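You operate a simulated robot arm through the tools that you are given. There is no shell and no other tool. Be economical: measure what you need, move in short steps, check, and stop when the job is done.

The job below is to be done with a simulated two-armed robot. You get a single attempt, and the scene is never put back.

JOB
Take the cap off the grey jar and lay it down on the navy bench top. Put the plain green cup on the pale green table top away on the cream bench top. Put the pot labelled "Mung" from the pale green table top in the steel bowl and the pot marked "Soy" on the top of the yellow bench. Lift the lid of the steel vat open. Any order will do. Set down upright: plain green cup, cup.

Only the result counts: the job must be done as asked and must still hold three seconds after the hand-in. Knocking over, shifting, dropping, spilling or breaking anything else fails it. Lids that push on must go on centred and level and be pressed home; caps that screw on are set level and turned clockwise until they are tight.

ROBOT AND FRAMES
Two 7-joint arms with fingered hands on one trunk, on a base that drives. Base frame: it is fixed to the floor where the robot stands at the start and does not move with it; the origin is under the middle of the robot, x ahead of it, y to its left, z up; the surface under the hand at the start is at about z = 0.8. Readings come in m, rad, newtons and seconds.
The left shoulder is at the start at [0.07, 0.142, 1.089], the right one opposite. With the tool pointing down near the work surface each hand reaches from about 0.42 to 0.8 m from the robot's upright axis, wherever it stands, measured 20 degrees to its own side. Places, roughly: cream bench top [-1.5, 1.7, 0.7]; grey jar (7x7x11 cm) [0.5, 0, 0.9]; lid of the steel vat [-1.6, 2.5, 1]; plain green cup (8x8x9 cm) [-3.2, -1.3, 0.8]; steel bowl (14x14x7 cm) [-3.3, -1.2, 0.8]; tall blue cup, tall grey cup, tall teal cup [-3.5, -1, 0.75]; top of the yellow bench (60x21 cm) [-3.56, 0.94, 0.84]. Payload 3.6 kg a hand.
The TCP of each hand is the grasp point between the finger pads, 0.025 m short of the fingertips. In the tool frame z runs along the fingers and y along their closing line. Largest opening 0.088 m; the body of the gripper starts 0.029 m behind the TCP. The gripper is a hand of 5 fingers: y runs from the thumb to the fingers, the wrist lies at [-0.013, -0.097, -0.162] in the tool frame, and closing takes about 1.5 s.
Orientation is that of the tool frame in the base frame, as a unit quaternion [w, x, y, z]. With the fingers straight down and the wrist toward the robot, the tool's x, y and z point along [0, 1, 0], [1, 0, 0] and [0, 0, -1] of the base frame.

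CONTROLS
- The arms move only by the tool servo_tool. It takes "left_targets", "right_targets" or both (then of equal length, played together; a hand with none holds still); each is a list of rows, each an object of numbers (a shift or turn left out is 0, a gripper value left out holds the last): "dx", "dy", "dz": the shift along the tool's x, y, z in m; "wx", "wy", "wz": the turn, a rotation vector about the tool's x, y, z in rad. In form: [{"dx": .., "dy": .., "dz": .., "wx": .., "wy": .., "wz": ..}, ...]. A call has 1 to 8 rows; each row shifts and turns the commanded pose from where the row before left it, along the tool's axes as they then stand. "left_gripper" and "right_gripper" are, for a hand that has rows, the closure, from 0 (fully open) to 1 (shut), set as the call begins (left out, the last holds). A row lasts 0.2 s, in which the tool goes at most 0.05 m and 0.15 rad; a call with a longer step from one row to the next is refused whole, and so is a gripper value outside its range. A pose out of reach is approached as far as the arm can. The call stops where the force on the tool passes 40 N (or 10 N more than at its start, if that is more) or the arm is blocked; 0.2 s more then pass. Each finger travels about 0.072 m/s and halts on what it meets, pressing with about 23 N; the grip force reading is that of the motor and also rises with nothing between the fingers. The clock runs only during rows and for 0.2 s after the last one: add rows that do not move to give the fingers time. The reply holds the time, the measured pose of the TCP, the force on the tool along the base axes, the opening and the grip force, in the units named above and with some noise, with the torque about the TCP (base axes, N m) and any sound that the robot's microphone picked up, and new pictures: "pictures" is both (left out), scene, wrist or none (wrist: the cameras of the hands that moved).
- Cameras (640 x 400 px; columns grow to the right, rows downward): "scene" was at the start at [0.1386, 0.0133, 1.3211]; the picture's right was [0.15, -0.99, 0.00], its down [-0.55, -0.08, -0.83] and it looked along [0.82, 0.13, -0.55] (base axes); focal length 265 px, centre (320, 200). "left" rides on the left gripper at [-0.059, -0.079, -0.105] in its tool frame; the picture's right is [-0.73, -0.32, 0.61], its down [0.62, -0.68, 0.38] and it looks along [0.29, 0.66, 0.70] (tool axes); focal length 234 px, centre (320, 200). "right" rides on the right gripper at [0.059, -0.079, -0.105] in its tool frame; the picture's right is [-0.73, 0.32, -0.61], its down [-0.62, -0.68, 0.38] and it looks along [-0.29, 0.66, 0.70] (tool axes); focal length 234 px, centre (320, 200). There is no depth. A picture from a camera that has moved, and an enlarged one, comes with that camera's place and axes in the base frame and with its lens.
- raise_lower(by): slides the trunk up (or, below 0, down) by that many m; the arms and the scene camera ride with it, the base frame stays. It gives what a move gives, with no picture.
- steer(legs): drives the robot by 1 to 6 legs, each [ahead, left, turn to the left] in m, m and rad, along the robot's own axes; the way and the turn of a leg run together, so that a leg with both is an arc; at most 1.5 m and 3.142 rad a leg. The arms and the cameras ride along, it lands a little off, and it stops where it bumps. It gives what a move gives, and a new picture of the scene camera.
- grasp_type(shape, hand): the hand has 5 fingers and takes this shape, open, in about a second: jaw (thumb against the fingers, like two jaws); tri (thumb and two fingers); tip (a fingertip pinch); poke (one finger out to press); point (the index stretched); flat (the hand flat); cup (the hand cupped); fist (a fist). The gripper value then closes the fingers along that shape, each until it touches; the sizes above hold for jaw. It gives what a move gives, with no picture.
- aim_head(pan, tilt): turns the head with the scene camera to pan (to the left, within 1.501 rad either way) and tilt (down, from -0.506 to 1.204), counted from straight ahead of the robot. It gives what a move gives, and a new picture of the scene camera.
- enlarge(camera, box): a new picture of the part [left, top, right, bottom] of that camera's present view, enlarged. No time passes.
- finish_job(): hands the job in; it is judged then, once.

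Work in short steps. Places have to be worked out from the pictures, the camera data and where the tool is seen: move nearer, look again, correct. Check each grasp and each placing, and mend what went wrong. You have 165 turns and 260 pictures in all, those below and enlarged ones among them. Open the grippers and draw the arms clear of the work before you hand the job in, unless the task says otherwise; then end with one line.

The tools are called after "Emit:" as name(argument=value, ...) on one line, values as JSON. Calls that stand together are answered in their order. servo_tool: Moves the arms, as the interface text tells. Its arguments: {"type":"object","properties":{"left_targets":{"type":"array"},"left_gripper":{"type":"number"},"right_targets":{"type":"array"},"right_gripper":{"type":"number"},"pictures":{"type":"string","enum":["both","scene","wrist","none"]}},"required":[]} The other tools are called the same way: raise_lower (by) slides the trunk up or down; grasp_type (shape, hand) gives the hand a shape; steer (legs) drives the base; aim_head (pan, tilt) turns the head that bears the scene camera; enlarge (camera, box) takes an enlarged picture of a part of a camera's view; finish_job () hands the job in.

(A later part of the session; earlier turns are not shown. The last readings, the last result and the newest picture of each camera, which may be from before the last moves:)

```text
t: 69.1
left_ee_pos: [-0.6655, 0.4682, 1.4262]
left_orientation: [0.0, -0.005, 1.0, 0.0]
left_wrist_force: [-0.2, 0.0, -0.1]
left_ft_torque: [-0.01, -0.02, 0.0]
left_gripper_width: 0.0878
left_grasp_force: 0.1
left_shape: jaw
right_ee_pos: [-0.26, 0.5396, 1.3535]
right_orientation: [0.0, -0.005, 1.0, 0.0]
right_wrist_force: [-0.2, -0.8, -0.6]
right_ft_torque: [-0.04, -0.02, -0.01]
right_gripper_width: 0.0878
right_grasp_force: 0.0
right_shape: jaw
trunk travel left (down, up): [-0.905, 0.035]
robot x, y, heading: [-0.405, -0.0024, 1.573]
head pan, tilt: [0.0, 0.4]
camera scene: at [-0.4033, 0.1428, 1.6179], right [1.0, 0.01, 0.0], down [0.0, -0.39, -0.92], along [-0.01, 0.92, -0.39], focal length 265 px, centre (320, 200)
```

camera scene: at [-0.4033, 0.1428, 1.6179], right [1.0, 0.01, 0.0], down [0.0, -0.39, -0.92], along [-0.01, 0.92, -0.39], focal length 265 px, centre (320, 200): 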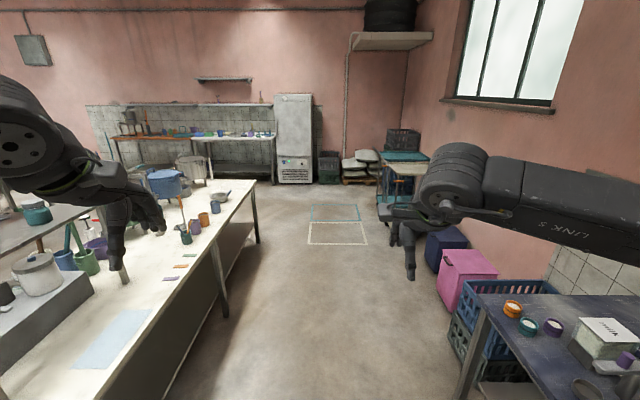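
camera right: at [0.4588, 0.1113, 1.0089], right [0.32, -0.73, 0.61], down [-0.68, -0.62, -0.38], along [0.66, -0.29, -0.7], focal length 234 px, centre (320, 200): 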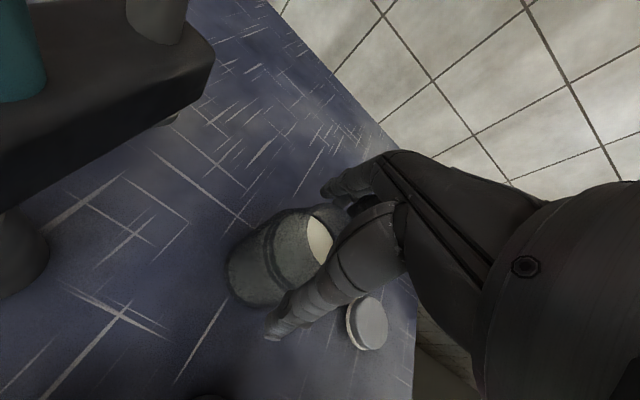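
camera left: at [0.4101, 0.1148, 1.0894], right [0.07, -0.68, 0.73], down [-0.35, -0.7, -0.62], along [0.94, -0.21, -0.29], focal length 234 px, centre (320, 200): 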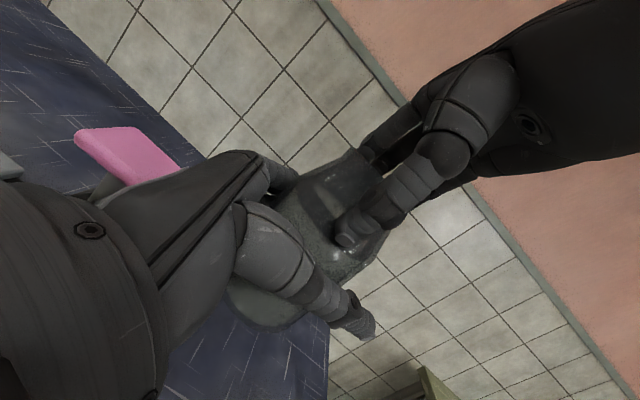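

The cream bench runs along my left; the vat should be near pixel (192,165). Zoom on it, and pan the head left to see the rest of the room.

Emit:
enlarge(camera="scene", box=[60, 110, 280, 260])

Emit:
aim_head(pan=1.3, tilt=0.3)

```text
2.67 times, centred on (170, 185) of scene
camera zoom: at [-0.4033, 0.1428, 1.6179], right [1.0, 0.01, 0.0], down [0.0, -0.39, -0.92], along [-0.01, 0.92, -0.39], focal length 706 px, centre (720, 240)
```

zoom: 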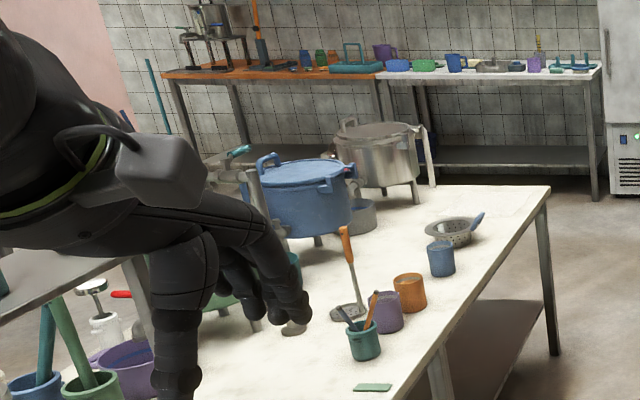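

```text
t: 70.5
left_ee_pos: [-0.6655, 0.4678, 1.4268]
left_orientation: [0.0, -0.005, 1.0, 0.001]
left_wrist_force: [0.1, -0.2, 0.0]
left_ft_torque: [-0.02, 0.0, -0.01]
left_gripper_width: 0.0875
left_grasp_force: 0.0
left_shape: jaw
right_ee_pos: [-0.2609, 0.5387, 1.3539]
right_orientation: [0.0, -0.006, 1.0, 0.0]
right_wrist_force: [0.5, 0.9, 0.0]
right_ft_torque: [0.01, 0.05, 0.01]
right_gripper_width: 0.0877
right_grasp_force: 0.0
right_shape: jaw
trunk travel left (down, up): [-0.905, 0.035]
robot x, y, heading: [-0.3999, -0.002, 1.577]
head pan, tilt: [1.3, 0.3]
camera scene: at [-0.4932, 0.0744, 1.6272], right [0.26, 0.97, 0.0], down [0.29, -0.08, -0.96], along [-0.92, 0.25, -0.3], focal length 265 px, centre (320, 200)
```

scene: 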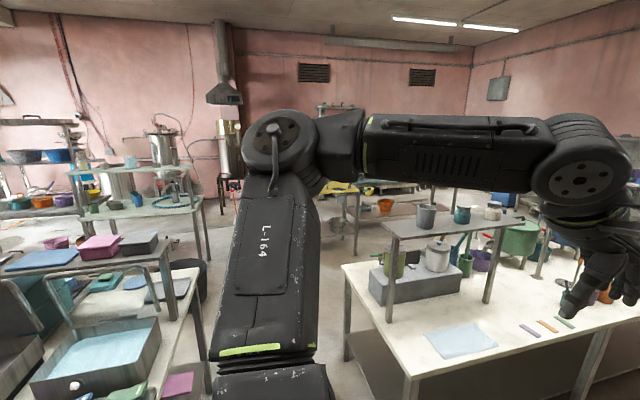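

The steel vat with a side bar handle stands at the far end of the cream bench. I'll drive up the aisle toward it and look.

Emit:
steer(legs=[[1.5, 0, 0], [0.6, 0, 0]])

Emit:
aim_head(pan=1.1, tilt=0.5)

```text
t: 81.0
left_ee_pos: [-0.7057, 2.5714, 1.4277]
left_orientation: [0.0, -0.011, 1.0, 0.001]
left_wrist_force: [0.7, -0.3, 0.8]
left_ft_torque: [0.02, 0.02, 0.02]
left_gripper_width: 0.0877
left_grasp_force: 0.1
left_shape: jaw
right_ee_pos: [-0.301, 2.6514, 1.3541]
right_orientation: [0.0, -0.013, 1.0, 0.001]
right_wrist_force: [-0.1, 0.0, 0.8]
right_ft_torque: [0.02, -0.02, 0.01]
right_gripper_width: 0.0879
right_grasp_force: 0.0
right_shape: jaw
trunk travel left (down, up): [-0.905, 0.035]
robot x, y, heading: [-0.4373, 2.1127, 1.596]
head pan, tilt: [1.3, 0.3]
camera scene: at [-0.5275, 2.1815, 1.6273], right [0.25, 0.97, 0.0], down [0.29, -0.07, -0.96], along [-0.93, 0.23, -0.3], focal length 265 px, centre (320, 200)
```

scene: 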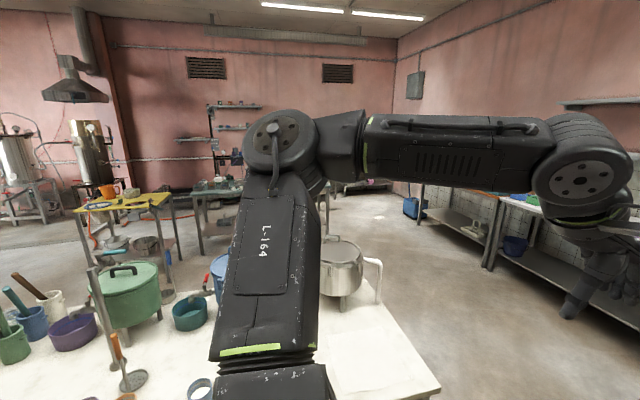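

```text
t: 81.8
left_ee_pos: [-0.7047, 2.5733, 1.427]
left_orientation: [0.0, -0.011, 1.0, 0.001]
left_wrist_force: [0.0, -0.1, 0.2]
left_ft_torque: [0.0, -0.01, 0.0]
left_gripper_width: 0.0878
left_grasp_force: 0.2
left_shape: jaw
right_ee_pos: [-0.302, 2.6521, 1.3541]
right_orientation: [0.0, -0.012, 1.0, -0.001]
right_wrist_force: [0.2, -0.2, 0.5]
right_ft_torque: [-0.02, 0.0, -0.02]
right_gripper_width: 0.0876
right_grasp_force: 0.2
right_shape: jaw
trunk travel left (down, up): [-0.905, 0.035]
robot x, y, heading: [-0.4342, 2.109, 1.596]
head pan, tilt: [1.1, 0.499]
camera scene: at [-0.5191, 2.1999, 1.6089], right [0.43, 0.9, 0.0], down [0.43, -0.21, -0.88], along [-0.79, 0.38, -0.48], focal length 265 px, centre (320, 200)
```

scene: 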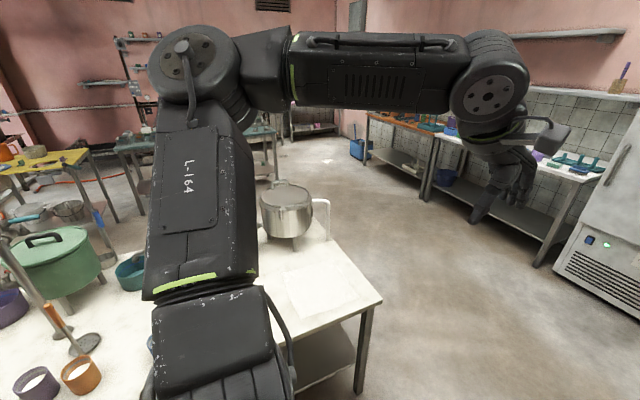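

Emit:
enlarge(camera="scene", box=[235, 160, 355, 260])

```text
4.00 times, centred on (295, 210) of scene
camera zoom: at [-0.5191, 2.1999, 1.6089], right [0.43, 0.9, 0.0], down [0.43, -0.21, -0.88], along [-0.79, 0.38, -0.48], focal length 1058 px, centre (420, 160)
```

zoom: 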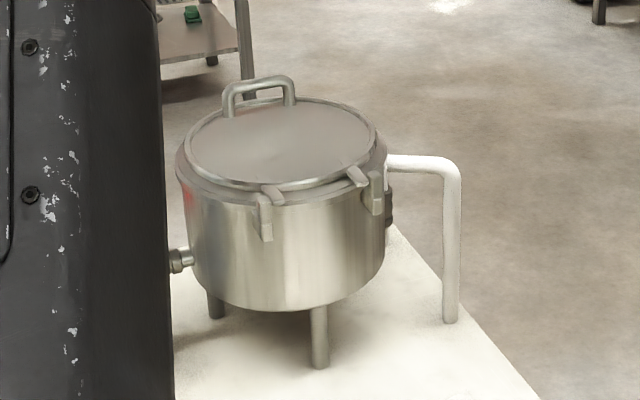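

The hinge is on this (east) side and the handle on the far west side, at about (-1.72, 2.55, 1.03). I'll go round the north end of the bench to the west side and face +x toward it.

Emit:
steer(legs=[[1.3, 0, 0], [0, 1.5, 0], [0, 0.55, 0], [0, 0, -1.596]])

Emit:
aim_head(pan=-0.7, tilt=0.5)

```text
t: 101.9
left_ee_pos: [-2.0619, 3.612, 1.4278]
left_orientation: [-0.001, 0.702, 0.713, 0.0]
left_wrist_force: [0.9, 0.1, -0.2]
left_ft_torque: [0.01, 0.01, 0.02]
left_gripper_width: 0.0878
left_grasp_force: 0.2
left_shape: jaw
right_ee_pos: [-1.9855, 3.2076, 1.3542]
right_orientation: [0.0, 0.7, 0.714, 0.0]
right_wrist_force: [0.1, -0.3, -0.9]
right_ft_torque: [0.01, -0.01, -0.02]
right_gripper_width: 0.0878
right_grasp_force: 0.1
right_shape: jaw
trunk travel left (down, up): [-0.905, 0.035]
robot x, y, heading: [-2.5294, 3.3415, 0.021]
head pan, tilt: [1.1, 0.499]
camera scene: at [-2.436, 3.4282, 1.6088], right [0.9, -0.44, 0.0], down [-0.21, -0.43, -0.88], along [0.39, 0.79, -0.48], focal length 265 px, centre (320, 200)
```

scene: 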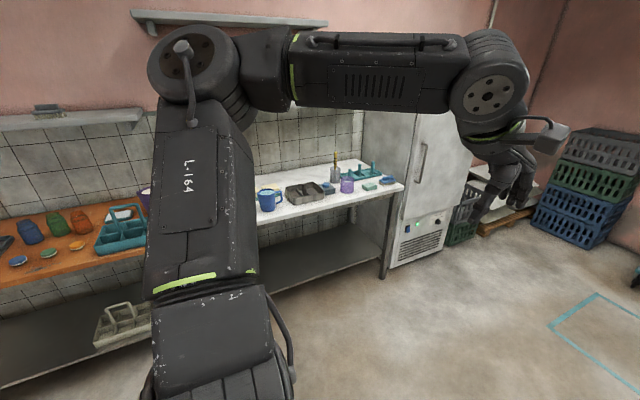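

```text
t: 103.7
left_ee_pos: [-2.0619, 3.6115, 1.426]
left_orientation: [0.001, 0.701, 0.713, 0.0]
left_wrist_force: [-0.3, -0.4, 0.1]
left_ft_torque: [-0.03, -0.01, -0.03]
left_gripper_width: 0.0876
left_grasp_force: 0.0
left_shape: jaw
right_ee_pos: [-1.9857, 3.2079, 1.3536]
right_orientation: [0.0, 0.7, 0.714, 0.0]
right_wrist_force: [0.0, -0.2, -0.5]
right_ft_torque: [0.01, 0.0, -0.03]
right_gripper_width: 0.0875
right_grasp_force: 0.0
right_shape: jaw
trunk travel left (down, up): [-0.905, 0.035]
robot x, y, heading: [-2.528, 3.3449, 0.012]
head pan, tilt: [-0.7, 0.499]
camera scene: at [-2.4054, 3.2887, 1.6088], right [-0.63, -0.78, 0.0], down [-0.37, 0.3, -0.88], along [0.68, -0.55, -0.48], focal length 265 px, centre (320, 200)
```

scene: 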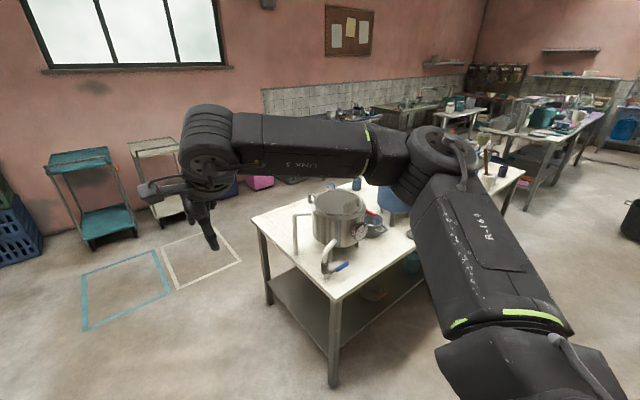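

I'll strafe right to y ≈ 2.75 and move ahead so the right hand can work the vat handle.

Emit:
steer(legs=[[0, -0.58, -0.015], [0.22, 0, 0]])

Emit:
aim_head(pan=-0.3, tilt=0.65)

```text
t: 108.3
left_ee_pos: [-1.8385, 3.0276, 1.4285]
left_orientation: [0.001, 0.706, 0.708, 0.001]
left_wrist_force: [0.0, 0.5, 0.0]
left_ft_torque: [-0.01, -0.02, -0.01]
left_gripper_width: 0.0882
left_grasp_force: 0.1
left_shape: jaw
right_ee_pos: [-1.7683, 2.6207, 1.3559]
right_orientation: [0.001, 0.706, 0.708, 0.001]
right_wrist_force: [-0.3, 0.5, 0.3]
right_ft_torque: [0.0, -0.02, 0.0]
right_gripper_width: 0.0878
right_grasp_force: 0.1
right_shape: jaw
trunk travel left (down, up): [-0.905, 0.035]
robot x, y, heading: [-2.3029, 2.7671, 0.001]
head pan, tilt: [-0.7, 0.499]
camera scene: at [-2.1872, 2.7081, 1.6093], right [-0.64, -0.77, 0.0], down [-0.36, 0.31, -0.88], along [0.67, -0.57, -0.48], focal length 265 px, centre (320, 200)
```

scene: 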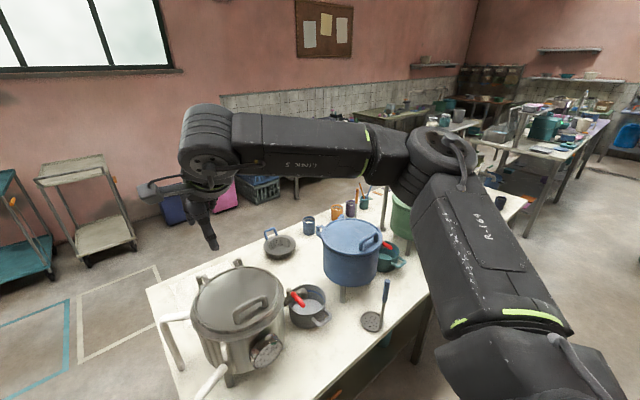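

```text
t: 109.2
left_ee_pos: [-1.8316, 3.0245, 1.4267]
left_orientation: [0.0, 0.707, 0.707, 0.0]
left_wrist_force: [-0.7, 0.5, 0.5]
left_ft_torque: [0.05, -0.01, -0.01]
left_gripper_width: 0.0881
left_grasp_force: 0.0
left_shape: jaw
right_ee_pos: [-1.7621, 2.6207, 1.3536]
right_orientation: [-0.001, 0.706, 0.708, 0.0]
right_wrist_force: [-0.4, 0.5, 0.0]
right_ft_torque: [-0.04, 0.0, 0.02]
right_gripper_width: 0.0877
right_grasp_force: 0.0
right_shape: jaw
trunk travel left (down, up): [-0.905, 0.035]
robot x, y, heading: [-2.3017, 2.7677, 0.002]
head pan, tilt: [-0.3, 0.649]
camera scene: at [-2.1669, 2.7405, 1.5953], right [-0.3, -0.96, 0.0], down [-0.58, 0.18, -0.8], along [0.76, -0.24, -0.61], focal length 265 px, centre (320, 200)
```

scene: 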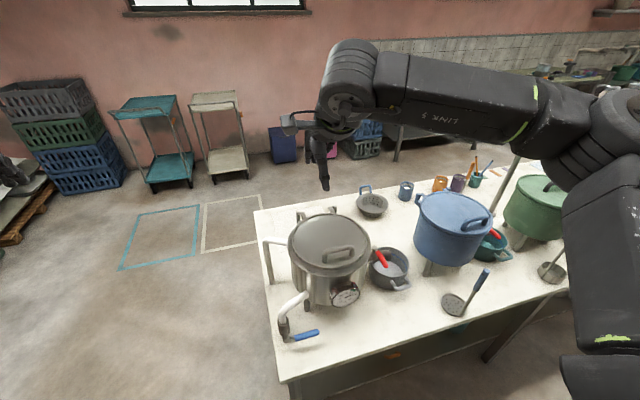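

Emit:
enlarge(camera="scene", box=[260, 180, 420, 320])

Emit:
enlarge(camera="right", box=[0, 0, 640, 400])

```text
2.86 times, centred on (340, 250) of scene
camera zoom: at [-2.1669, 2.7405, 1.5953], right [-0.3, -0.96, 0.0], down [-0.58, 0.18, -0.8], along [0.76, -0.24, -0.61], focal length 756 px, centre (263, 57)
```

zoom: 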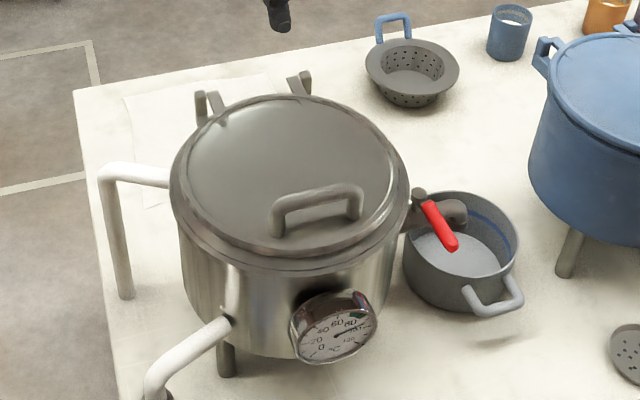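

```text
1.00 times, centred on (320, 200) of right (not enlarged: the box is as wide or as high as the picture)
camera zoom: at [-1.8409, 2.6781, 1.4578], right [0.33, -0.73, 0.61], down [-0.68, -0.63, -0.38], along [0.66, -0.29, -0.7], focal length 234 px, centre (320, 200)
```

zoom: 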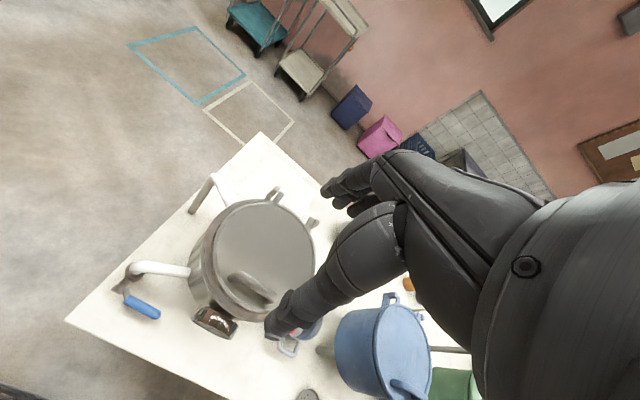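

The handle bar is at about (-1.72, 2.55, 1.055), running along y for 8 cm; the hinge line is at x ≈ -1.49. I'll bring the right hand above the handle.

Emit:
servo_tool(right_targets=[{"dx": -0.035, "dy": 0.02}, {"dx": -0.035, "dy": 0.02}, {"dz": 0.05}, {"dz": 0.05}, {"dz": 0.05}, {"dz": 0.05}, {"dz": 0.02}, {}], pictures="both")

Emit:
enlarge(camera="scene", box=[260, 180, 420, 320])

```text
t: 111.0
left_ee_pos: [-1.833, 3.0253, 1.4275]
left_orientation: [0.0, 0.706, 0.708, 0.0]
left_wrist_force: [0.3, -0.2, -0.3]
left_ft_torque: [-0.01, 0.0, -0.01]
left_gripper_width: 0.0877
left_grasp_force: 0.0
left_shape: jaw
right_ee_pos: [-1.7234, 2.5507, 1.1334]
right_orientation: [0.0, 0.706, 0.708, 0.0]
right_wrist_force: [-1.0, -0.1, 0.0]
right_ft_torque: [0.02, 0.02, -0.02]
right_gripper_width: 0.0878
right_grasp_force: 0.1
right_shape: jaw
trunk travel left (down, up): [-0.905, 0.035]
robot x, y, heading: [-2.305, 2.7673, 0.001]
head pan, tilt: [-0.3, 0.649]
camera scene: at [-2.1688, 2.7405, 1.5955], right [-0.29, -0.96, 0.0], down [-0.58, 0.18, -0.8], along [0.76, -0.23, -0.6], focal length 265 px, centre (320, 200)
camera right: at [-1.8015, 2.6087, 1.2378], right [0.33, -0.73, 0.61], down [-0.68, -0.63, -0.38], along [0.66, -0.29, -0.7], focal length 234 px, centre (320, 200)
```

scene: 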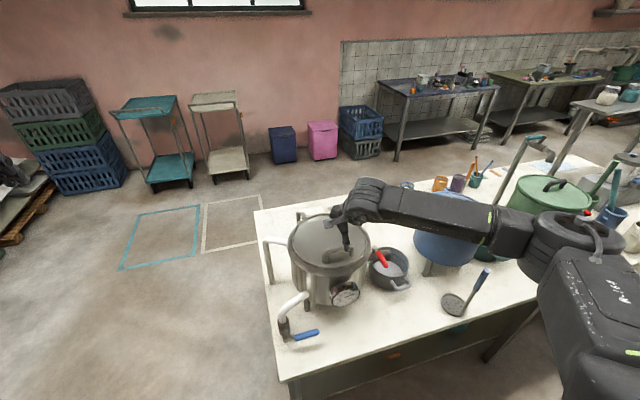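
right: 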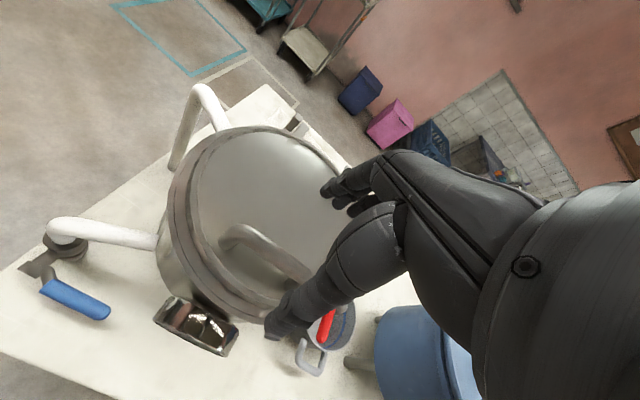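

```text
2.86 times, centred on (340, 250) of scene
camera zoom: at [-2.1688, 2.7405, 1.5955], right [-0.29, -0.96, 0.0], down [-0.58, 0.18, -0.8], along [0.76, -0.23, -0.6], focal length 756 px, centre (263, 57)
```

zoom: 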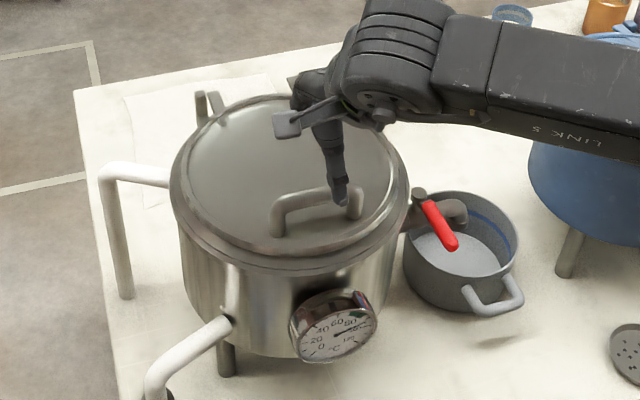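

The wrist view puts the bar at (-1.713, 2.555). Small correction, then descend around it.

Emit:
servo_tool(right_targets=[{"dx": 0.005, "dy": 0.008}, {"dz": 0.03}, {"dz": 0.025}, {"dz": 0.012}, {"dz": 0.006}, {}], pictures="wrist")

Emit:
enlarge(camera="scene", box=[300, 190, 400, 290])

```text
t: 112.4
left_ee_pos: [-1.8322, 3.025, 1.4268]
left_orientation: [0.001, 0.706, 0.708, 0.0]
left_wrist_force: [-0.5, -0.2, 0.4]
left_ft_torque: [0.02, -0.02, -0.01]
left_gripper_width: 0.0877
left_grasp_force: 0.1
left_shape: jaw
right_ee_pos: [-1.7146, 2.5556, 1.0611]
right_orientation: [-0.001, 0.706, 0.709, 0.001]
right_wrist_force: [0.4, 0.3, -0.2]
right_ft_torque: [-0.01, 0.02, 0.0]
right_gripper_width: 0.0876
right_grasp_force: 0.1
right_shape: jaw
trunk travel left (down, up): [-0.905, 0.035]
robot x, y, heading: [-2.3012, 2.7663, 0.005]
head pan, tilt: [-0.3, 0.649]
camera right: at [-1.794, 2.6136, 1.165], right [0.33, -0.73, 0.61], down [-0.68, -0.63, -0.38], along [0.66, -0.29, -0.7], focal length 234 px, centre (320, 200)
```

right: 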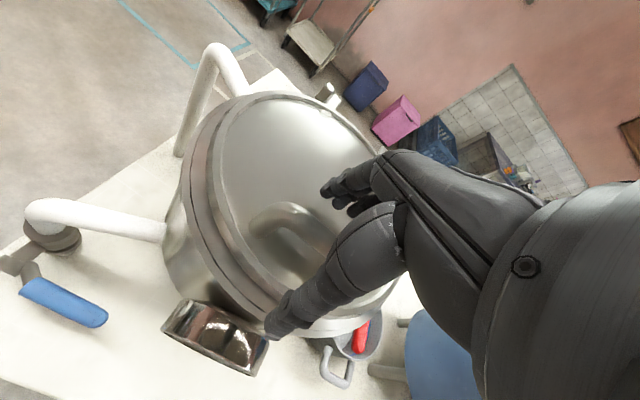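

```text
4.00 times, centred on (350, 240) of scene
camera zoom: at [-2.1686, 2.7404, 1.5954], right [-0.29, -0.96, 0.0], down [-0.58, 0.18, -0.8], along [0.76, -0.23, -0.6], focal length 1058 px, centre (200, 40)
```

zoom: 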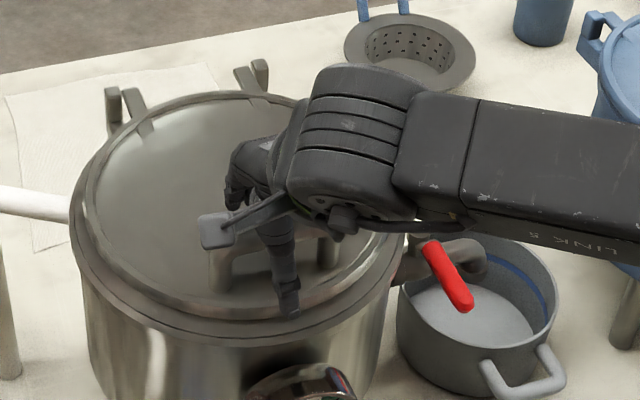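

The bar lies at the grasp point. I'll lower 4 mm and close.

Emit:
servo_tool(right_targets=[{"dz": 0.004}, {}], pictures="none")

Emit:
servo_tool(right_targets=[{}, {}, {}, {}, {}, {}, {}], right_gripper=1, pictures="wrist")

```text
t: 113.0
left_ee_pos: [-1.8325, 3.026, 1.4258]
left_orientation: [0.0, 0.706, 0.708, 0.0]
left_wrist_force: [0.1, 0.3, 0.2]
left_ft_torque: [0.01, 0.03, 0.04]
left_gripper_width: 0.0878
left_grasp_force: 0.1
left_shape: jaw
right_ee_pos: [-1.715, 2.5557, 1.0574]
right_orientation: [0.0, 0.706, 0.708, 0.0]
right_wrist_force: [-0.1, 0.9, 1.2]
right_ft_torque: [0.0, 0.0, -0.02]
right_gripper_width: 0.0877
right_grasp_force: 0.0
right_shape: jaw
trunk travel left (down, up): [-0.905, 0.035]
robot x, y, heading: [-2.3047, 2.7666, 0.002]
head pan, tilt: [-0.3, 0.649]
```

```text
t: 114.6
left_ee_pos: [-1.834, 3.0254, 1.427]
left_orientation: [-0.001, 0.706, 0.708, -0.001]
left_wrist_force: [0.3, -0.3, -0.3]
left_ft_torque: [-0.01, 0.0, -0.02]
left_gripper_width: 0.0877
left_grasp_force: 0.1
left_shape: jaw
right_ee_pos: [-1.7148, 2.5546, 1.057]
right_orientation: [0.0, 0.706, 0.708, 0.001]
right_wrist_force: [-0.8, -0.6, -3.2]
right_ft_torque: [0.01, -0.04, 0.11]
right_gripper_width: 0.0032
right_grasp_force: 22.4
right_shape: jaw
trunk travel left (down, up): [-0.905, 0.035]
robot x, y, heading: [-2.3016, 2.7632, 0.006]
head pan, tilt: [-0.3, 0.649]
camera right: at [-1.7943, 2.6133, 1.1611], right [0.33, -0.73, 0.61], down [-0.68, -0.63, -0.38], along [0.66, -0.29, -0.7], focal length 234 px, centre (320, 200)
```

right: 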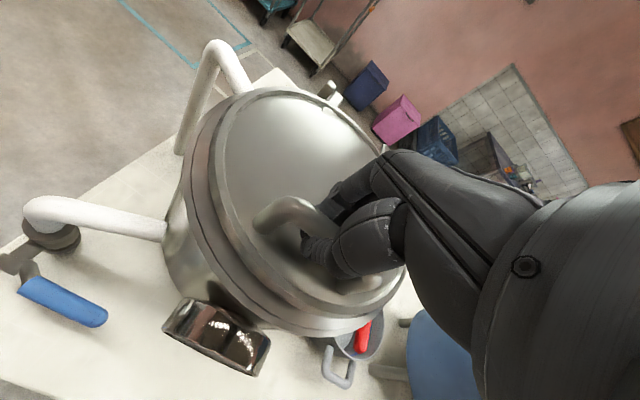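

The fingers have closed under/around the bar. I'll lift a little and see if the lid follows.

Emit:
servo_tool(right_targets=[{"dz": -0.015, "dy": 0.002}, {"dz": -0.015, "dy": 0.002}, {"dz": -0.015, "dy": 0.003}, {}], pictures="both")

```text
t: 115.6
left_ee_pos: [-1.8294, 3.0257, 1.4262]
left_orientation: [-0.001, 0.706, 0.708, -0.001]
left_wrist_force: [0.2, -0.5, -0.1]
left_ft_torque: [0.01, 0.0, -0.01]
left_gripper_width: 0.0878
left_grasp_force: 0.1
left_shape: jaw
right_ee_pos: [-1.7058, 2.554, 1.099]
right_orientation: [-0.001, 0.705, 0.709, -0.002]
right_wrist_force: [8.0, 0.6, -6.0]
right_ft_torque: [0.1, 0.03, 0.12]
right_gripper_width: 0.0045
right_grasp_force: 23.2
right_shape: jaw
trunk travel left (down, up): [-0.905, 0.035]
robot x, y, heading: [-2.3019, 2.7639, 0.005]
head pan, tilt: [-0.3, 0.649]
camera scene: at [-2.1644, 2.7403, 1.595], right [-0.29, -0.96, 0.0], down [-0.58, 0.18, -0.79], along [0.76, -0.23, -0.61], focal length 265 px, centre (320, 200)
camera right: at [-1.7843, 2.6131, 1.2042], right [0.33, -0.73, 0.61], down [-0.68, -0.63, -0.38], along [0.66, -0.29, -0.7], focal length 234 px, centre (320, 200)
```

scene: 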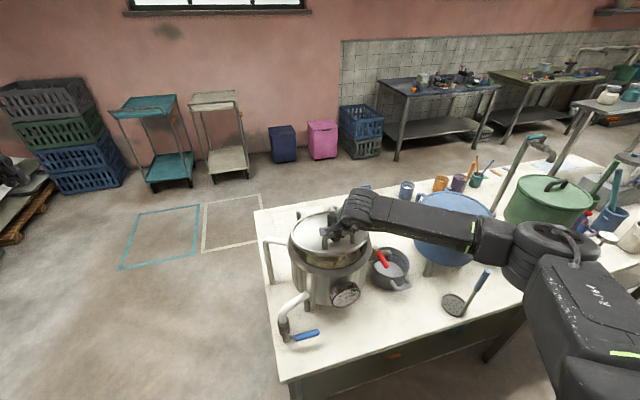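
right: 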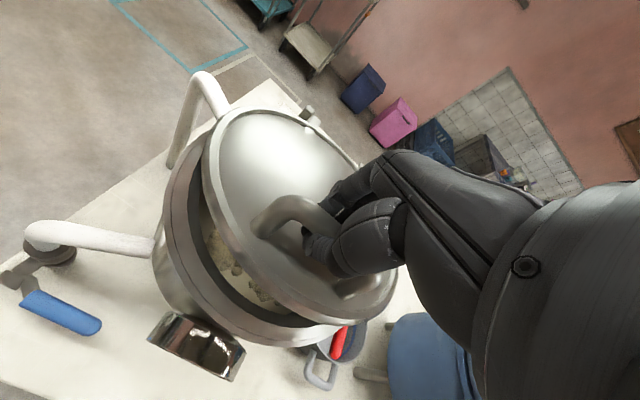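

The lid follows. I'll carry on along the hinge arc (radius ≈ 0.233 m about x = -1.49, z = 1.0) with a slight hand tilt.

Emit:
servo_tool(right_targets=[{"dy": 0.0193, "dz": -0.0262, "wx": 0.08}, {"dy": 0.016, "dz": -0.026, "wx": 0.08}, {"dy": 0.0173, "dz": -0.0251, "wx": 0.08}, {"dy": 0.0186, "dz": -0.0243, "wx": 0.08}, {}], pictures="both")

```text
t: 116.8
left_ee_pos: [-1.8357, 3.0243, 1.4277]
left_orientation: [0.0, 0.706, 0.708, 0.0]
left_wrist_force: [-0.9, 0.7, 0.4]
left_ft_torque: [0.02, 0.0, 0.03]
left_gripper_width: 0.0877
left_grasp_force: 0.1
left_shape: jaw
right_ee_pos: [-1.628, 2.5569, 1.1953]
right_orientation: [-0.113, 0.696, 0.7, -0.112]
right_wrist_force: [-2.9, 0.3, 0.5]
right_ft_torque: [0.09, 0.05, 0.04]
right_gripper_width: 0.004
right_grasp_force: 22.8
right_shape: jaw
trunk travel left (down, up): [-0.905, 0.035]
robot x, y, heading: [-2.2997, 2.7677, 0.001]
head pan, tilt: [-0.3, 0.649]
camera scene: at [-2.1712, 2.7399, 1.5956], right [-0.29, -0.96, 0.0], down [-0.58, 0.18, -0.8], along [0.76, -0.23, -0.6], focal length 265 px, centre (320, 200)
camera right: at [-1.6703, 2.6141, 1.3189], right [0.5, -0.72, 0.47], down [-0.76, -0.63, -0.15], along [0.41, -0.29, -0.87], focal length 234 px, centre (320, 200)
```

scene: 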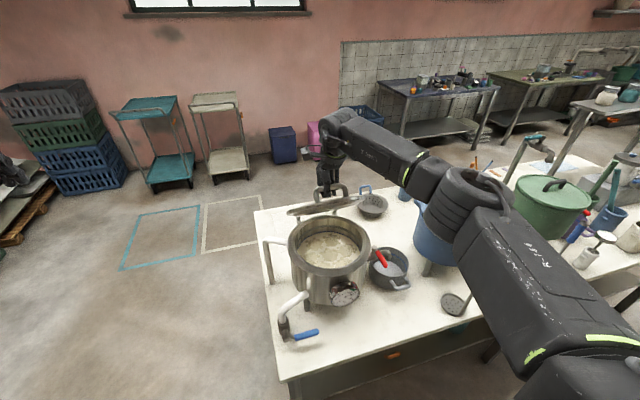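
right: 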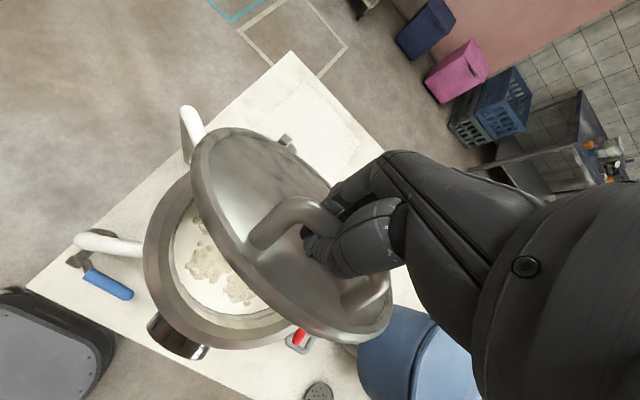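

Beautiful — the lid is at about 42° and following. Continuing along the arc to near vertical.

Emit:
servo_tool(right_targets=[{"dy": 0.0216, "dz": -0.0238, "wx": 0.08}, {"dy": 0.0214, "dz": -0.0226, "wx": 0.08}, {"dy": 0.0225, "dz": -0.0217, "wx": 0.08}, {"dy": 0.0238, "dz": -0.0205}, {}], pictures="both")

```text
t: 118.0
left_ee_pos: [-1.8281, 3.0225, 1.4249]
left_orientation: [-0.002, 0.706, 0.708, 0.0]
left_wrist_force: [0.3, 0.7, 0.1]
left_ft_torque: [-0.02, 0.01, 0.01]
left_gripper_width: 0.0877
left_grasp_force: 0.1
left_shape: jaw
right_ee_pos: [-1.6065, 2.5648, 1.2145]
right_orientation: [-0.152, 0.689, 0.692, -0.15]
right_wrist_force: [6.1, -5.5, -14.6]
right_ft_torque: [0.08, 0.14, 0.02]
right_gripper_width: 0.0033
right_grasp_force: 22.8
right_shape: jaw
right hand out of reach, approached as far as the arm can: row 1, 2, 3, 4
trunk travel left (down, up): [-0.905, 0.035]
robot x, y, heading: [-2.3007, 2.7665, 0.003]
head pan, tilt: [-0.3, 0.649]
camera scene: at [-2.1626, 2.7369, 1.5948], right [-0.29, -0.96, 0.0], down [-0.58, 0.18, -0.79], along [0.76, -0.23, -0.61], focal length 265 px, centre (320, 200)
camera right: at [-1.6345, 2.6228, 1.3418], right [0.55, -0.73, 0.42], down [-0.78, -0.63, -0.07], along [0.31, -0.29, -0.91], focal length 234 px, centre (320, 200)
```

scene: 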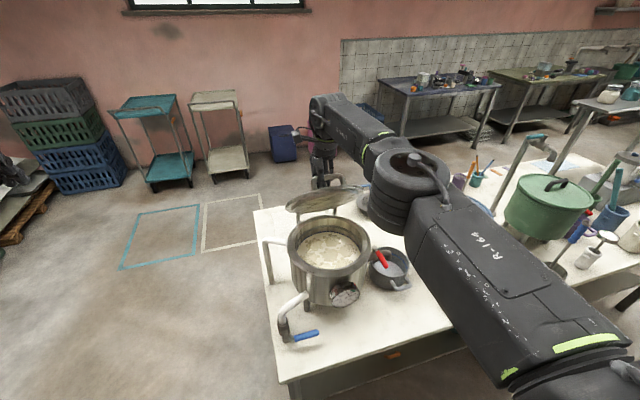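
right: 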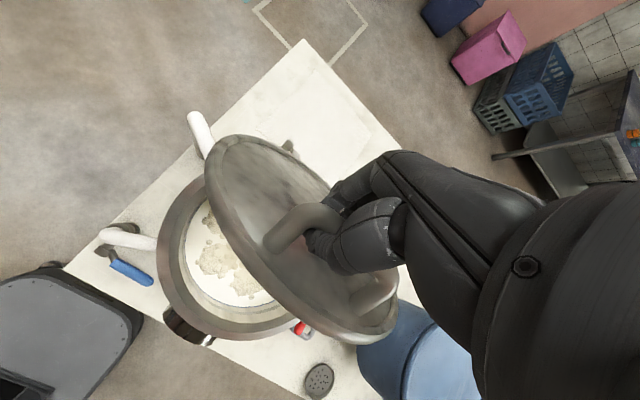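

The right arm is at its reach limit with the lid near 50°. I'll creep the base forward a little while holding, then raise along the arc.

Emit:
steer(legs=[[0.04, 0, 0]])

```text
t: 118.9
left_ee_pos: [-1.8, 3.0242, 1.4309]
left_orientation: [0.001, 0.706, 0.708, 0.002]
left_wrist_force: [-0.3, 0.0, -0.5]
left_ft_torque: [-0.02, -0.03, -0.03]
left_gripper_width: 0.0877
left_grasp_force: 0.0
left_shape: jaw
right_ee_pos: [-1.5753, 2.5676, 1.2198]
right_orientation: [-0.148, 0.69, 0.693, -0.148]
right_wrist_force: [-1.1, -0.7, -3.9]
right_ft_torque: [0.16, 0.01, 0.03]
right_gripper_width: 0.0031
right_grasp_force: 22.8
right_shape: jaw
trunk travel left (down, up): [-0.905, 0.035]
robot x, y, heading: [-2.2628, 2.7693, 0.004]
head pan, tilt: [-0.3, 0.649]
camera scene: at [-2.1348, 2.7395, 1.5959], right [-0.29, -0.96, 0.0], down [-0.57, 0.18, -0.8], along [0.76, -0.23, -0.6], focal length 265 px, centre (320, 200)
```

scene: 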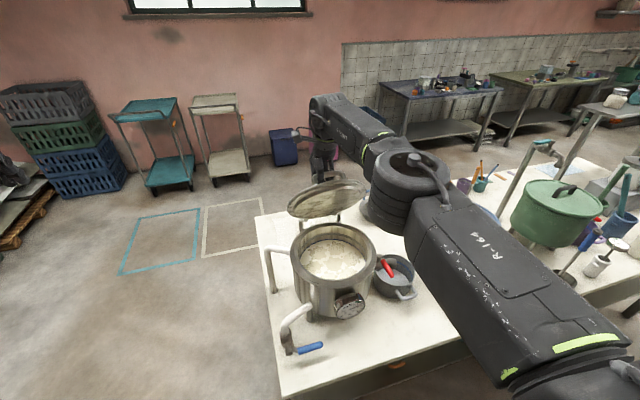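

Works smoothly. Raise 1 cm and creep another 4 cm.

Emit:
raise_lower(by=0.008)

Emit:
steer(legs=[[0.04, 0, 0]])

```text
t: 119.4
left_ee_pos: [-1.7925, 3.0254, 1.4344]
left_orientation: [0.0, 0.707, 0.708, 0.0]
left_wrist_force: [0.7, 0.6, -0.6]
left_ft_torque: [-0.02, 0.0, 0.01]
left_gripper_width: 0.0877
left_grasp_force: 0.2
left_shape: jaw
right_ee_pos: [-1.5698, 2.5684, 1.2235]
right_orientation: [-0.15, 0.689, 0.693, -0.15]
right_wrist_force: [1.4, -0.5, -7.4]
right_ft_torque: [0.24, 0.1, 0.03]
right_gripper_width: 0.0031
right_grasp_force: 22.7
right_shape: jaw
trunk travel left (down, up): [-0.913, 0.027]
robot x, y, heading: [-2.2648, 2.7646, 0.003]
head pan, tilt: [-0.3, 0.649]
```

```text
t: 120.3
left_ee_pos: [-1.7605, 3.0256, 1.4382]
left_orientation: [0.002, 0.706, 0.708, 0.002]
left_wrist_force: [0.4, 0.7, 0.4]
left_ft_torque: [0.01, -0.06, 0.02]
left_gripper_width: 0.0877
left_grasp_force: 0.0
left_shape: jaw
right_ee_pos: [-1.5371, 2.568, 1.2283]
right_orientation: [-0.148, 0.69, 0.693, -0.148]
right_wrist_force: [-1.4, -1.0, -5.5]
right_ft_torque: [0.13, 0.01, 0.05]
right_gripper_width: 0.0033
right_grasp_force: 23.0
right_shape: jaw
trunk travel left (down, up): [-0.913, 0.027]
robot x, y, heading: [-2.2206, 2.7669, 0.002]
head pan, tilt: [-0.3, 0.649]
camera scene: at [-2.0971, 2.74, 1.6041], right [-0.29, -0.96, 0.0], down [-0.57, 0.18, -0.8], along [0.76, -0.23, -0.6], focal length 265 px, centre (320, 200)
```

scene: 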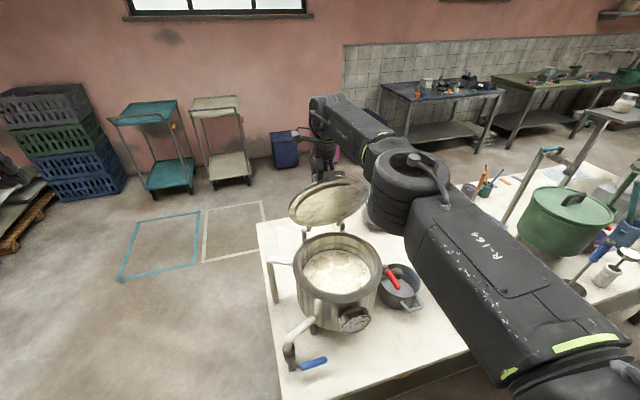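

Emit:
raise_lower(by=0.003)

Emit:
steer(legs=[[0.04, 0, 0]])

```text
t: 120.8
left_ee_pos: [-1.7546, 3.0254, 1.439]
left_orientation: [0.0, 0.706, 0.708, 0.0]
left_wrist_force: [-0.4, -0.8, 0.1]
left_ft_torque: [-0.06, -0.04, -0.05]
left_gripper_width: 0.0875
left_grasp_force: 0.0
left_shape: jaw
right_ee_pos: [-1.5326, 2.5681, 1.2284]
right_orientation: [-0.149, 0.689, 0.693, -0.149]
right_wrist_force: [0.2, -1.6, -4.4]
right_ft_torque: [0.11, 0.02, 0.04]
right_gripper_width: 0.0031
right_grasp_force: 23.1
right_shape: jaw
trunk travel left (down, up): [-0.916, 0.024]
robot x, y, heading: [-2.2229, 2.7659, -0.002]
head pan, tilt: [-0.3, 0.649]
```

```text
t: 121.7
left_ee_pos: [-1.7232, 3.0244, 1.4415]
left_orientation: [0.003, 0.707, 0.708, 0.003]
left_wrist_force: [-0.7, 0.6, -0.1]
left_ft_torque: [-0.02, -0.04, 0.0]
left_gripper_width: 0.0876
left_grasp_force: 0.1
left_shape: jaw
right_ee_pos: [-1.499, 2.5682, 1.2305]
right_orientation: [-0.148, 0.69, 0.693, -0.147]
right_wrist_force: [-1.2, -2.0, -6.5]
right_ft_torque: [0.15, 0.01, 0.05]
right_gripper_width: 0.0033
right_grasp_force: 22.3
right_shape: jaw
trunk travel left (down, up): [-0.916, 0.024]
robot x, y, heading: [-2.1847, 2.7681, 0.002]
head pan, tilt: [-0.3, 0.649]
camera scene: at [-2.0586, 2.7398, 1.6071], right [-0.29, -0.96, 0.0], down [-0.57, 0.18, -0.8], along [0.77, -0.23, -0.6], focal length 265 px, centre (320, 200)
```

scene: 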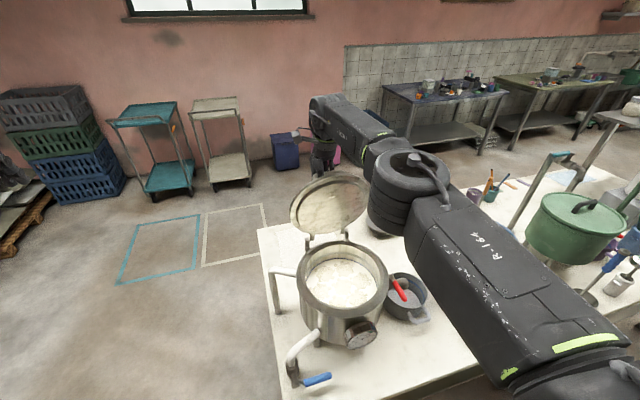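

Lid near 78°. Another 5 cm of creep should take it past vertical.

Emit:
steer(legs=[[0.05, 0, 0]])

Emit:
enlarge(camera="right", box=[0, 0, 640, 400])

```text
t: 122.7
left_ee_pos: [-1.672, 3.0236, 1.4407]
left_orientation: [0.002, 0.707, 0.708, 0.004]
left_wrist_force: [-1.4, -0.1, 0.0]
left_ft_torque: [-0.02, -0.02, 0.04]
left_gripper_width: 0.0877
left_grasp_force: 0.1
left_shape: jaw
right_ee_pos: [-1.4485, 2.566, 1.2295]
right_orientation: [-0.149, 0.69, 0.693, -0.148]
right_wrist_force: [-3.0, -2.0, -9.6]
right_ft_torque: [0.2, 0.03, 0.0]
right_gripper_width: 0.003
right_grasp_force: 23.1
right_shape: jaw
trunk travel left (down, up): [-0.916, 0.024]
robot x, y, heading: [-2.1299, 2.7644, 0.005]
head pan, tilt: [-0.3, 0.649]
camera scene: at [-2.0078, 2.7392, 1.607], right [-0.29, -0.96, 0.0], down [-0.57, 0.18, -0.8], along [0.76, -0.23, -0.6], focal length 265 px, centre (320, 200)
```

scene: 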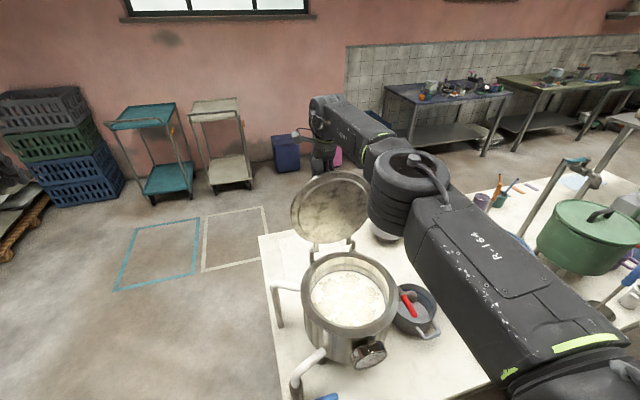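

```text
1.00 times, centred on (320, 200) of right (not enlarged: the box is as wide or as high as the picture)
camera zoom: at [-1.4774, 2.6255, 1.3573], right [0.55, -0.72, 0.42], down [-0.78, -0.63, -0.07], along [0.31, -0.29, -0.91], focal length 234 px, centre (320, 200)
```

zoom: 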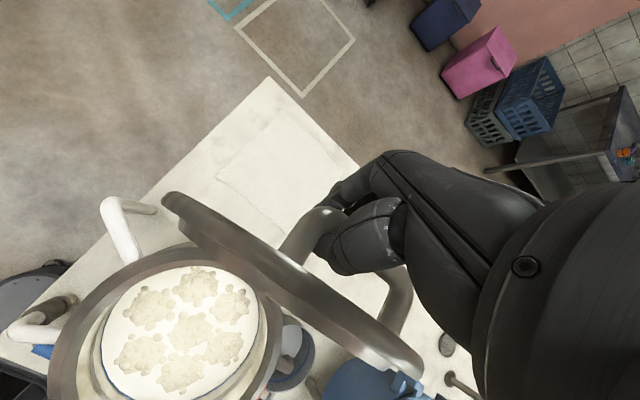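

Lid is about 86°. I'll creep 4 cm more to pass the vertical.

Emit:
steer(legs=[[0.04, 0, 0]])

Emit:
enlarge(camera="right", box=[0, 0, 640, 400])

```text
t: 123.7
left_ee_pos: [-1.6377, 3.0295, 1.4376]
left_orientation: [-0.001, 0.705, 0.709, -0.001]
left_wrist_force: [0.6, 0.2, 0.6]
left_ft_torque: [0.0, 0.01, 0.0]
left_gripper_width: 0.0879
left_grasp_force: 0.1
left_shape: jaw
right_ee_pos: [-1.416, 2.5696, 1.2215]
right_orientation: [-0.152, 0.69, 0.69, -0.154]
right_wrist_force: [-0.5, -14.6, -3.3]
right_ft_torque: [0.28, 0.11, 0.1]
right_gripper_width: 0.0036
right_grasp_force: 23.5
right_shape: jaw
trunk travel left (down, up): [-0.916, 0.024]
robot x, y, heading: [-2.1095, 2.7704, 0.005]
head pan, tilt: [-0.3, 0.649]
stopped in leg 1: the robot was blocked; the commanded pose is now the measured one
camera scene: at [-1.9709, 2.7435, 1.606], right [-0.29, -0.96, 0.0], down [-0.58, 0.18, -0.79], along [0.76, -0.23, -0.61], focal length 265 px, centre (320, 200)
```

scene: 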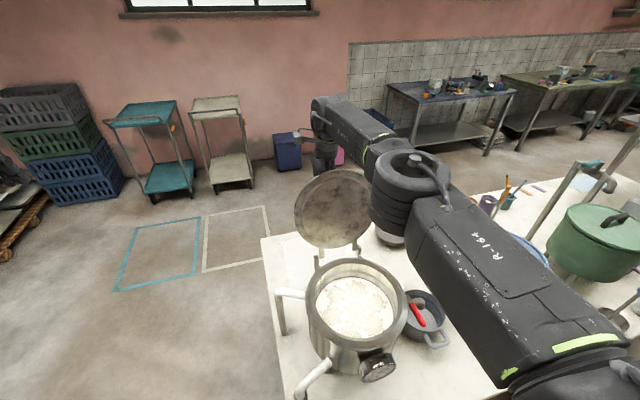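

```text
1.00 times, centred on (320, 200) of right (not enlarged: the box is as wide or as high as the picture)
camera zoom: at [-1.4422, 2.6278, 1.3494], right [0.55, -0.72, 0.42], down [-0.78, -0.62, -0.06], along [0.3, -0.29, -0.91], focal length 234 px, centre (320, 200)
```

zoom: 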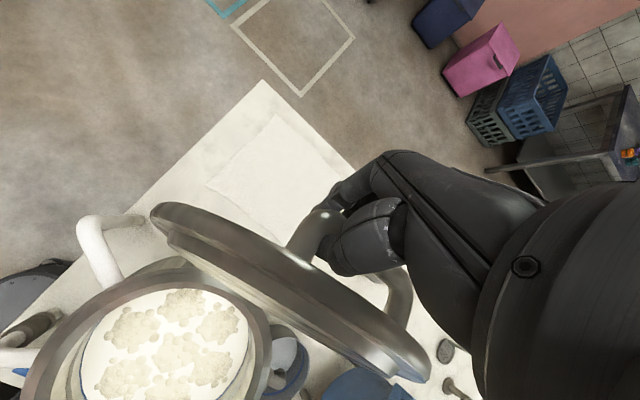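

The base stopped with the lid just past vertical. I'll open the fingers only partly (so the thumb doesn't push the lid back) and check it stays.

Emit:
servo_tool(right_targets=[{}, {}, {}], right_gripper=0.68, pictures="both")

```text
t: 124.5
left_ee_pos: [-1.6434, 3.0295, 1.4388]
left_orientation: [0.0, 0.705, 0.709, 0.001]
left_wrist_force: [-0.2, 0.4, 0.3]
left_ft_torque: [-0.01, 0.01, 0.01]
left_gripper_width: 0.088
left_grasp_force: 0.0
left_shape: jaw
right_ee_pos: [-1.4207, 2.5723, 1.2259]
right_orientation: [-0.15, 0.689, 0.693, -0.151]
right_wrist_force: [0.1, -3.9, -2.0]
right_ft_torque: [0.07, -0.09, 0.1]
right_gripper_width: 0.028
right_grasp_force: 0.1
right_shape: jaw
trunk travel left (down, up): [-0.916, 0.024]
robot x, y, heading: [-2.1099, 2.7735, 0.006]
head pan, tilt: [-0.3, 0.649]
camera scene: at [-1.978, 2.7433, 1.6065], right [-0.29, -0.96, 0.0], down [-0.58, 0.18, -0.8], along [0.76, -0.23, -0.6], focal length 265 px, centre (320, 200)
camera right: at [-1.4482, 2.63, 1.3532], right [0.55, -0.72, 0.42], down [-0.78, -0.63, -0.06], along [0.31, -0.29, -0.91], focal length 234 px, centre (320, 200)
```

scene: 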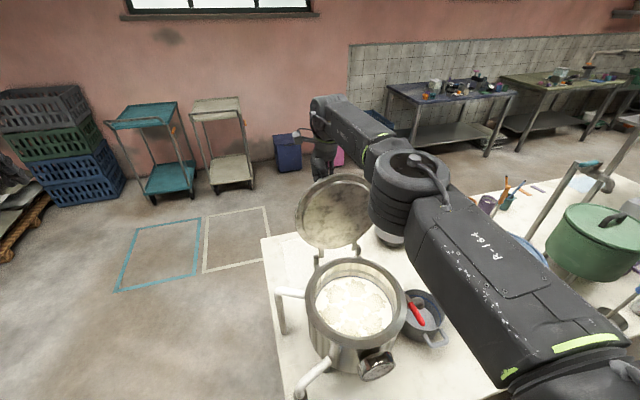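
right: 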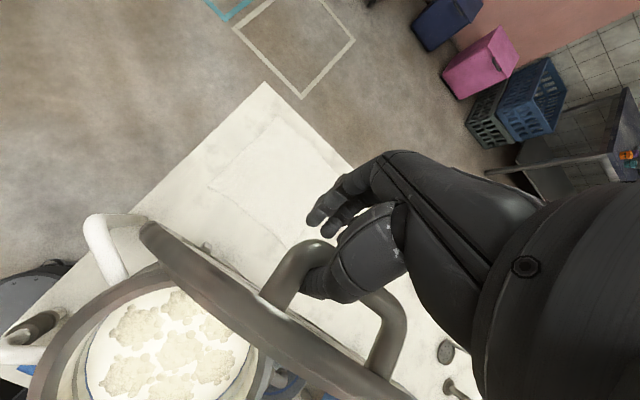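

The lid stays up; the thumb is inside the loop. I'll withdraw along the fingers' own axis.

Emit:
servo_tool(right_targets=[{"dz": -0.015}, {"dz": -0.02}, {"dz": -0.02}, {"dz": -0.02}, {}], pictures="both")

```text
t: 125.7
left_ee_pos: [-1.6433, 3.0311, 1.4393]
left_orientation: [0.0, 0.705, 0.709, 0.001]
left_wrist_force: [1.0, 1.4, 0.0]
left_ft_torque: [0.0, 0.0, 0.0]
left_gripper_width: 0.0877
left_grasp_force: 0.1
left_shape: jaw
right_ee_pos: [-1.4226, 2.5731, 1.2397]
right_orientation: [-0.15, 0.689, 0.693, -0.153]
right_wrist_force: [0.5, -3.6, -2.9]
right_ft_torque: [-0.05, 0.01, 0.12]
right_gripper_width: 0.0273
right_grasp_force: 0.0
right_shape: jaw
right hand out of reach, approached as far as the arm can: row 1, 2, 3, 4
trunk travel left (down, up): [-0.916, 0.024]
robot x, y, heading: [-2.1109, 2.7708, 0.006]
head pan, tilt: [-0.3, 0.649]
camera scene: at [-1.9771, 2.7449, 1.6064], right [-0.29, -0.96, 0.0], down [-0.58, 0.18, -0.8], along [0.76, -0.23, -0.61], focal length 265 px, centre (320, 200)
camera right: at [-1.4496, 2.6321, 1.3668], right [0.55, -0.72, 0.42], down [-0.78, -0.63, -0.06], along [0.31, -0.29, -0.91], focal length 234 px, centre (320, 200)
```

scene: 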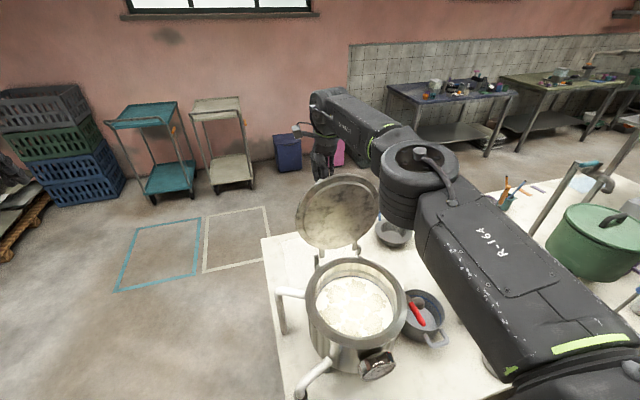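
right: 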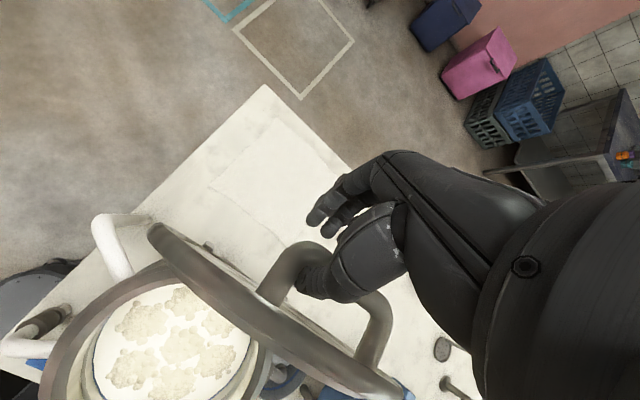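

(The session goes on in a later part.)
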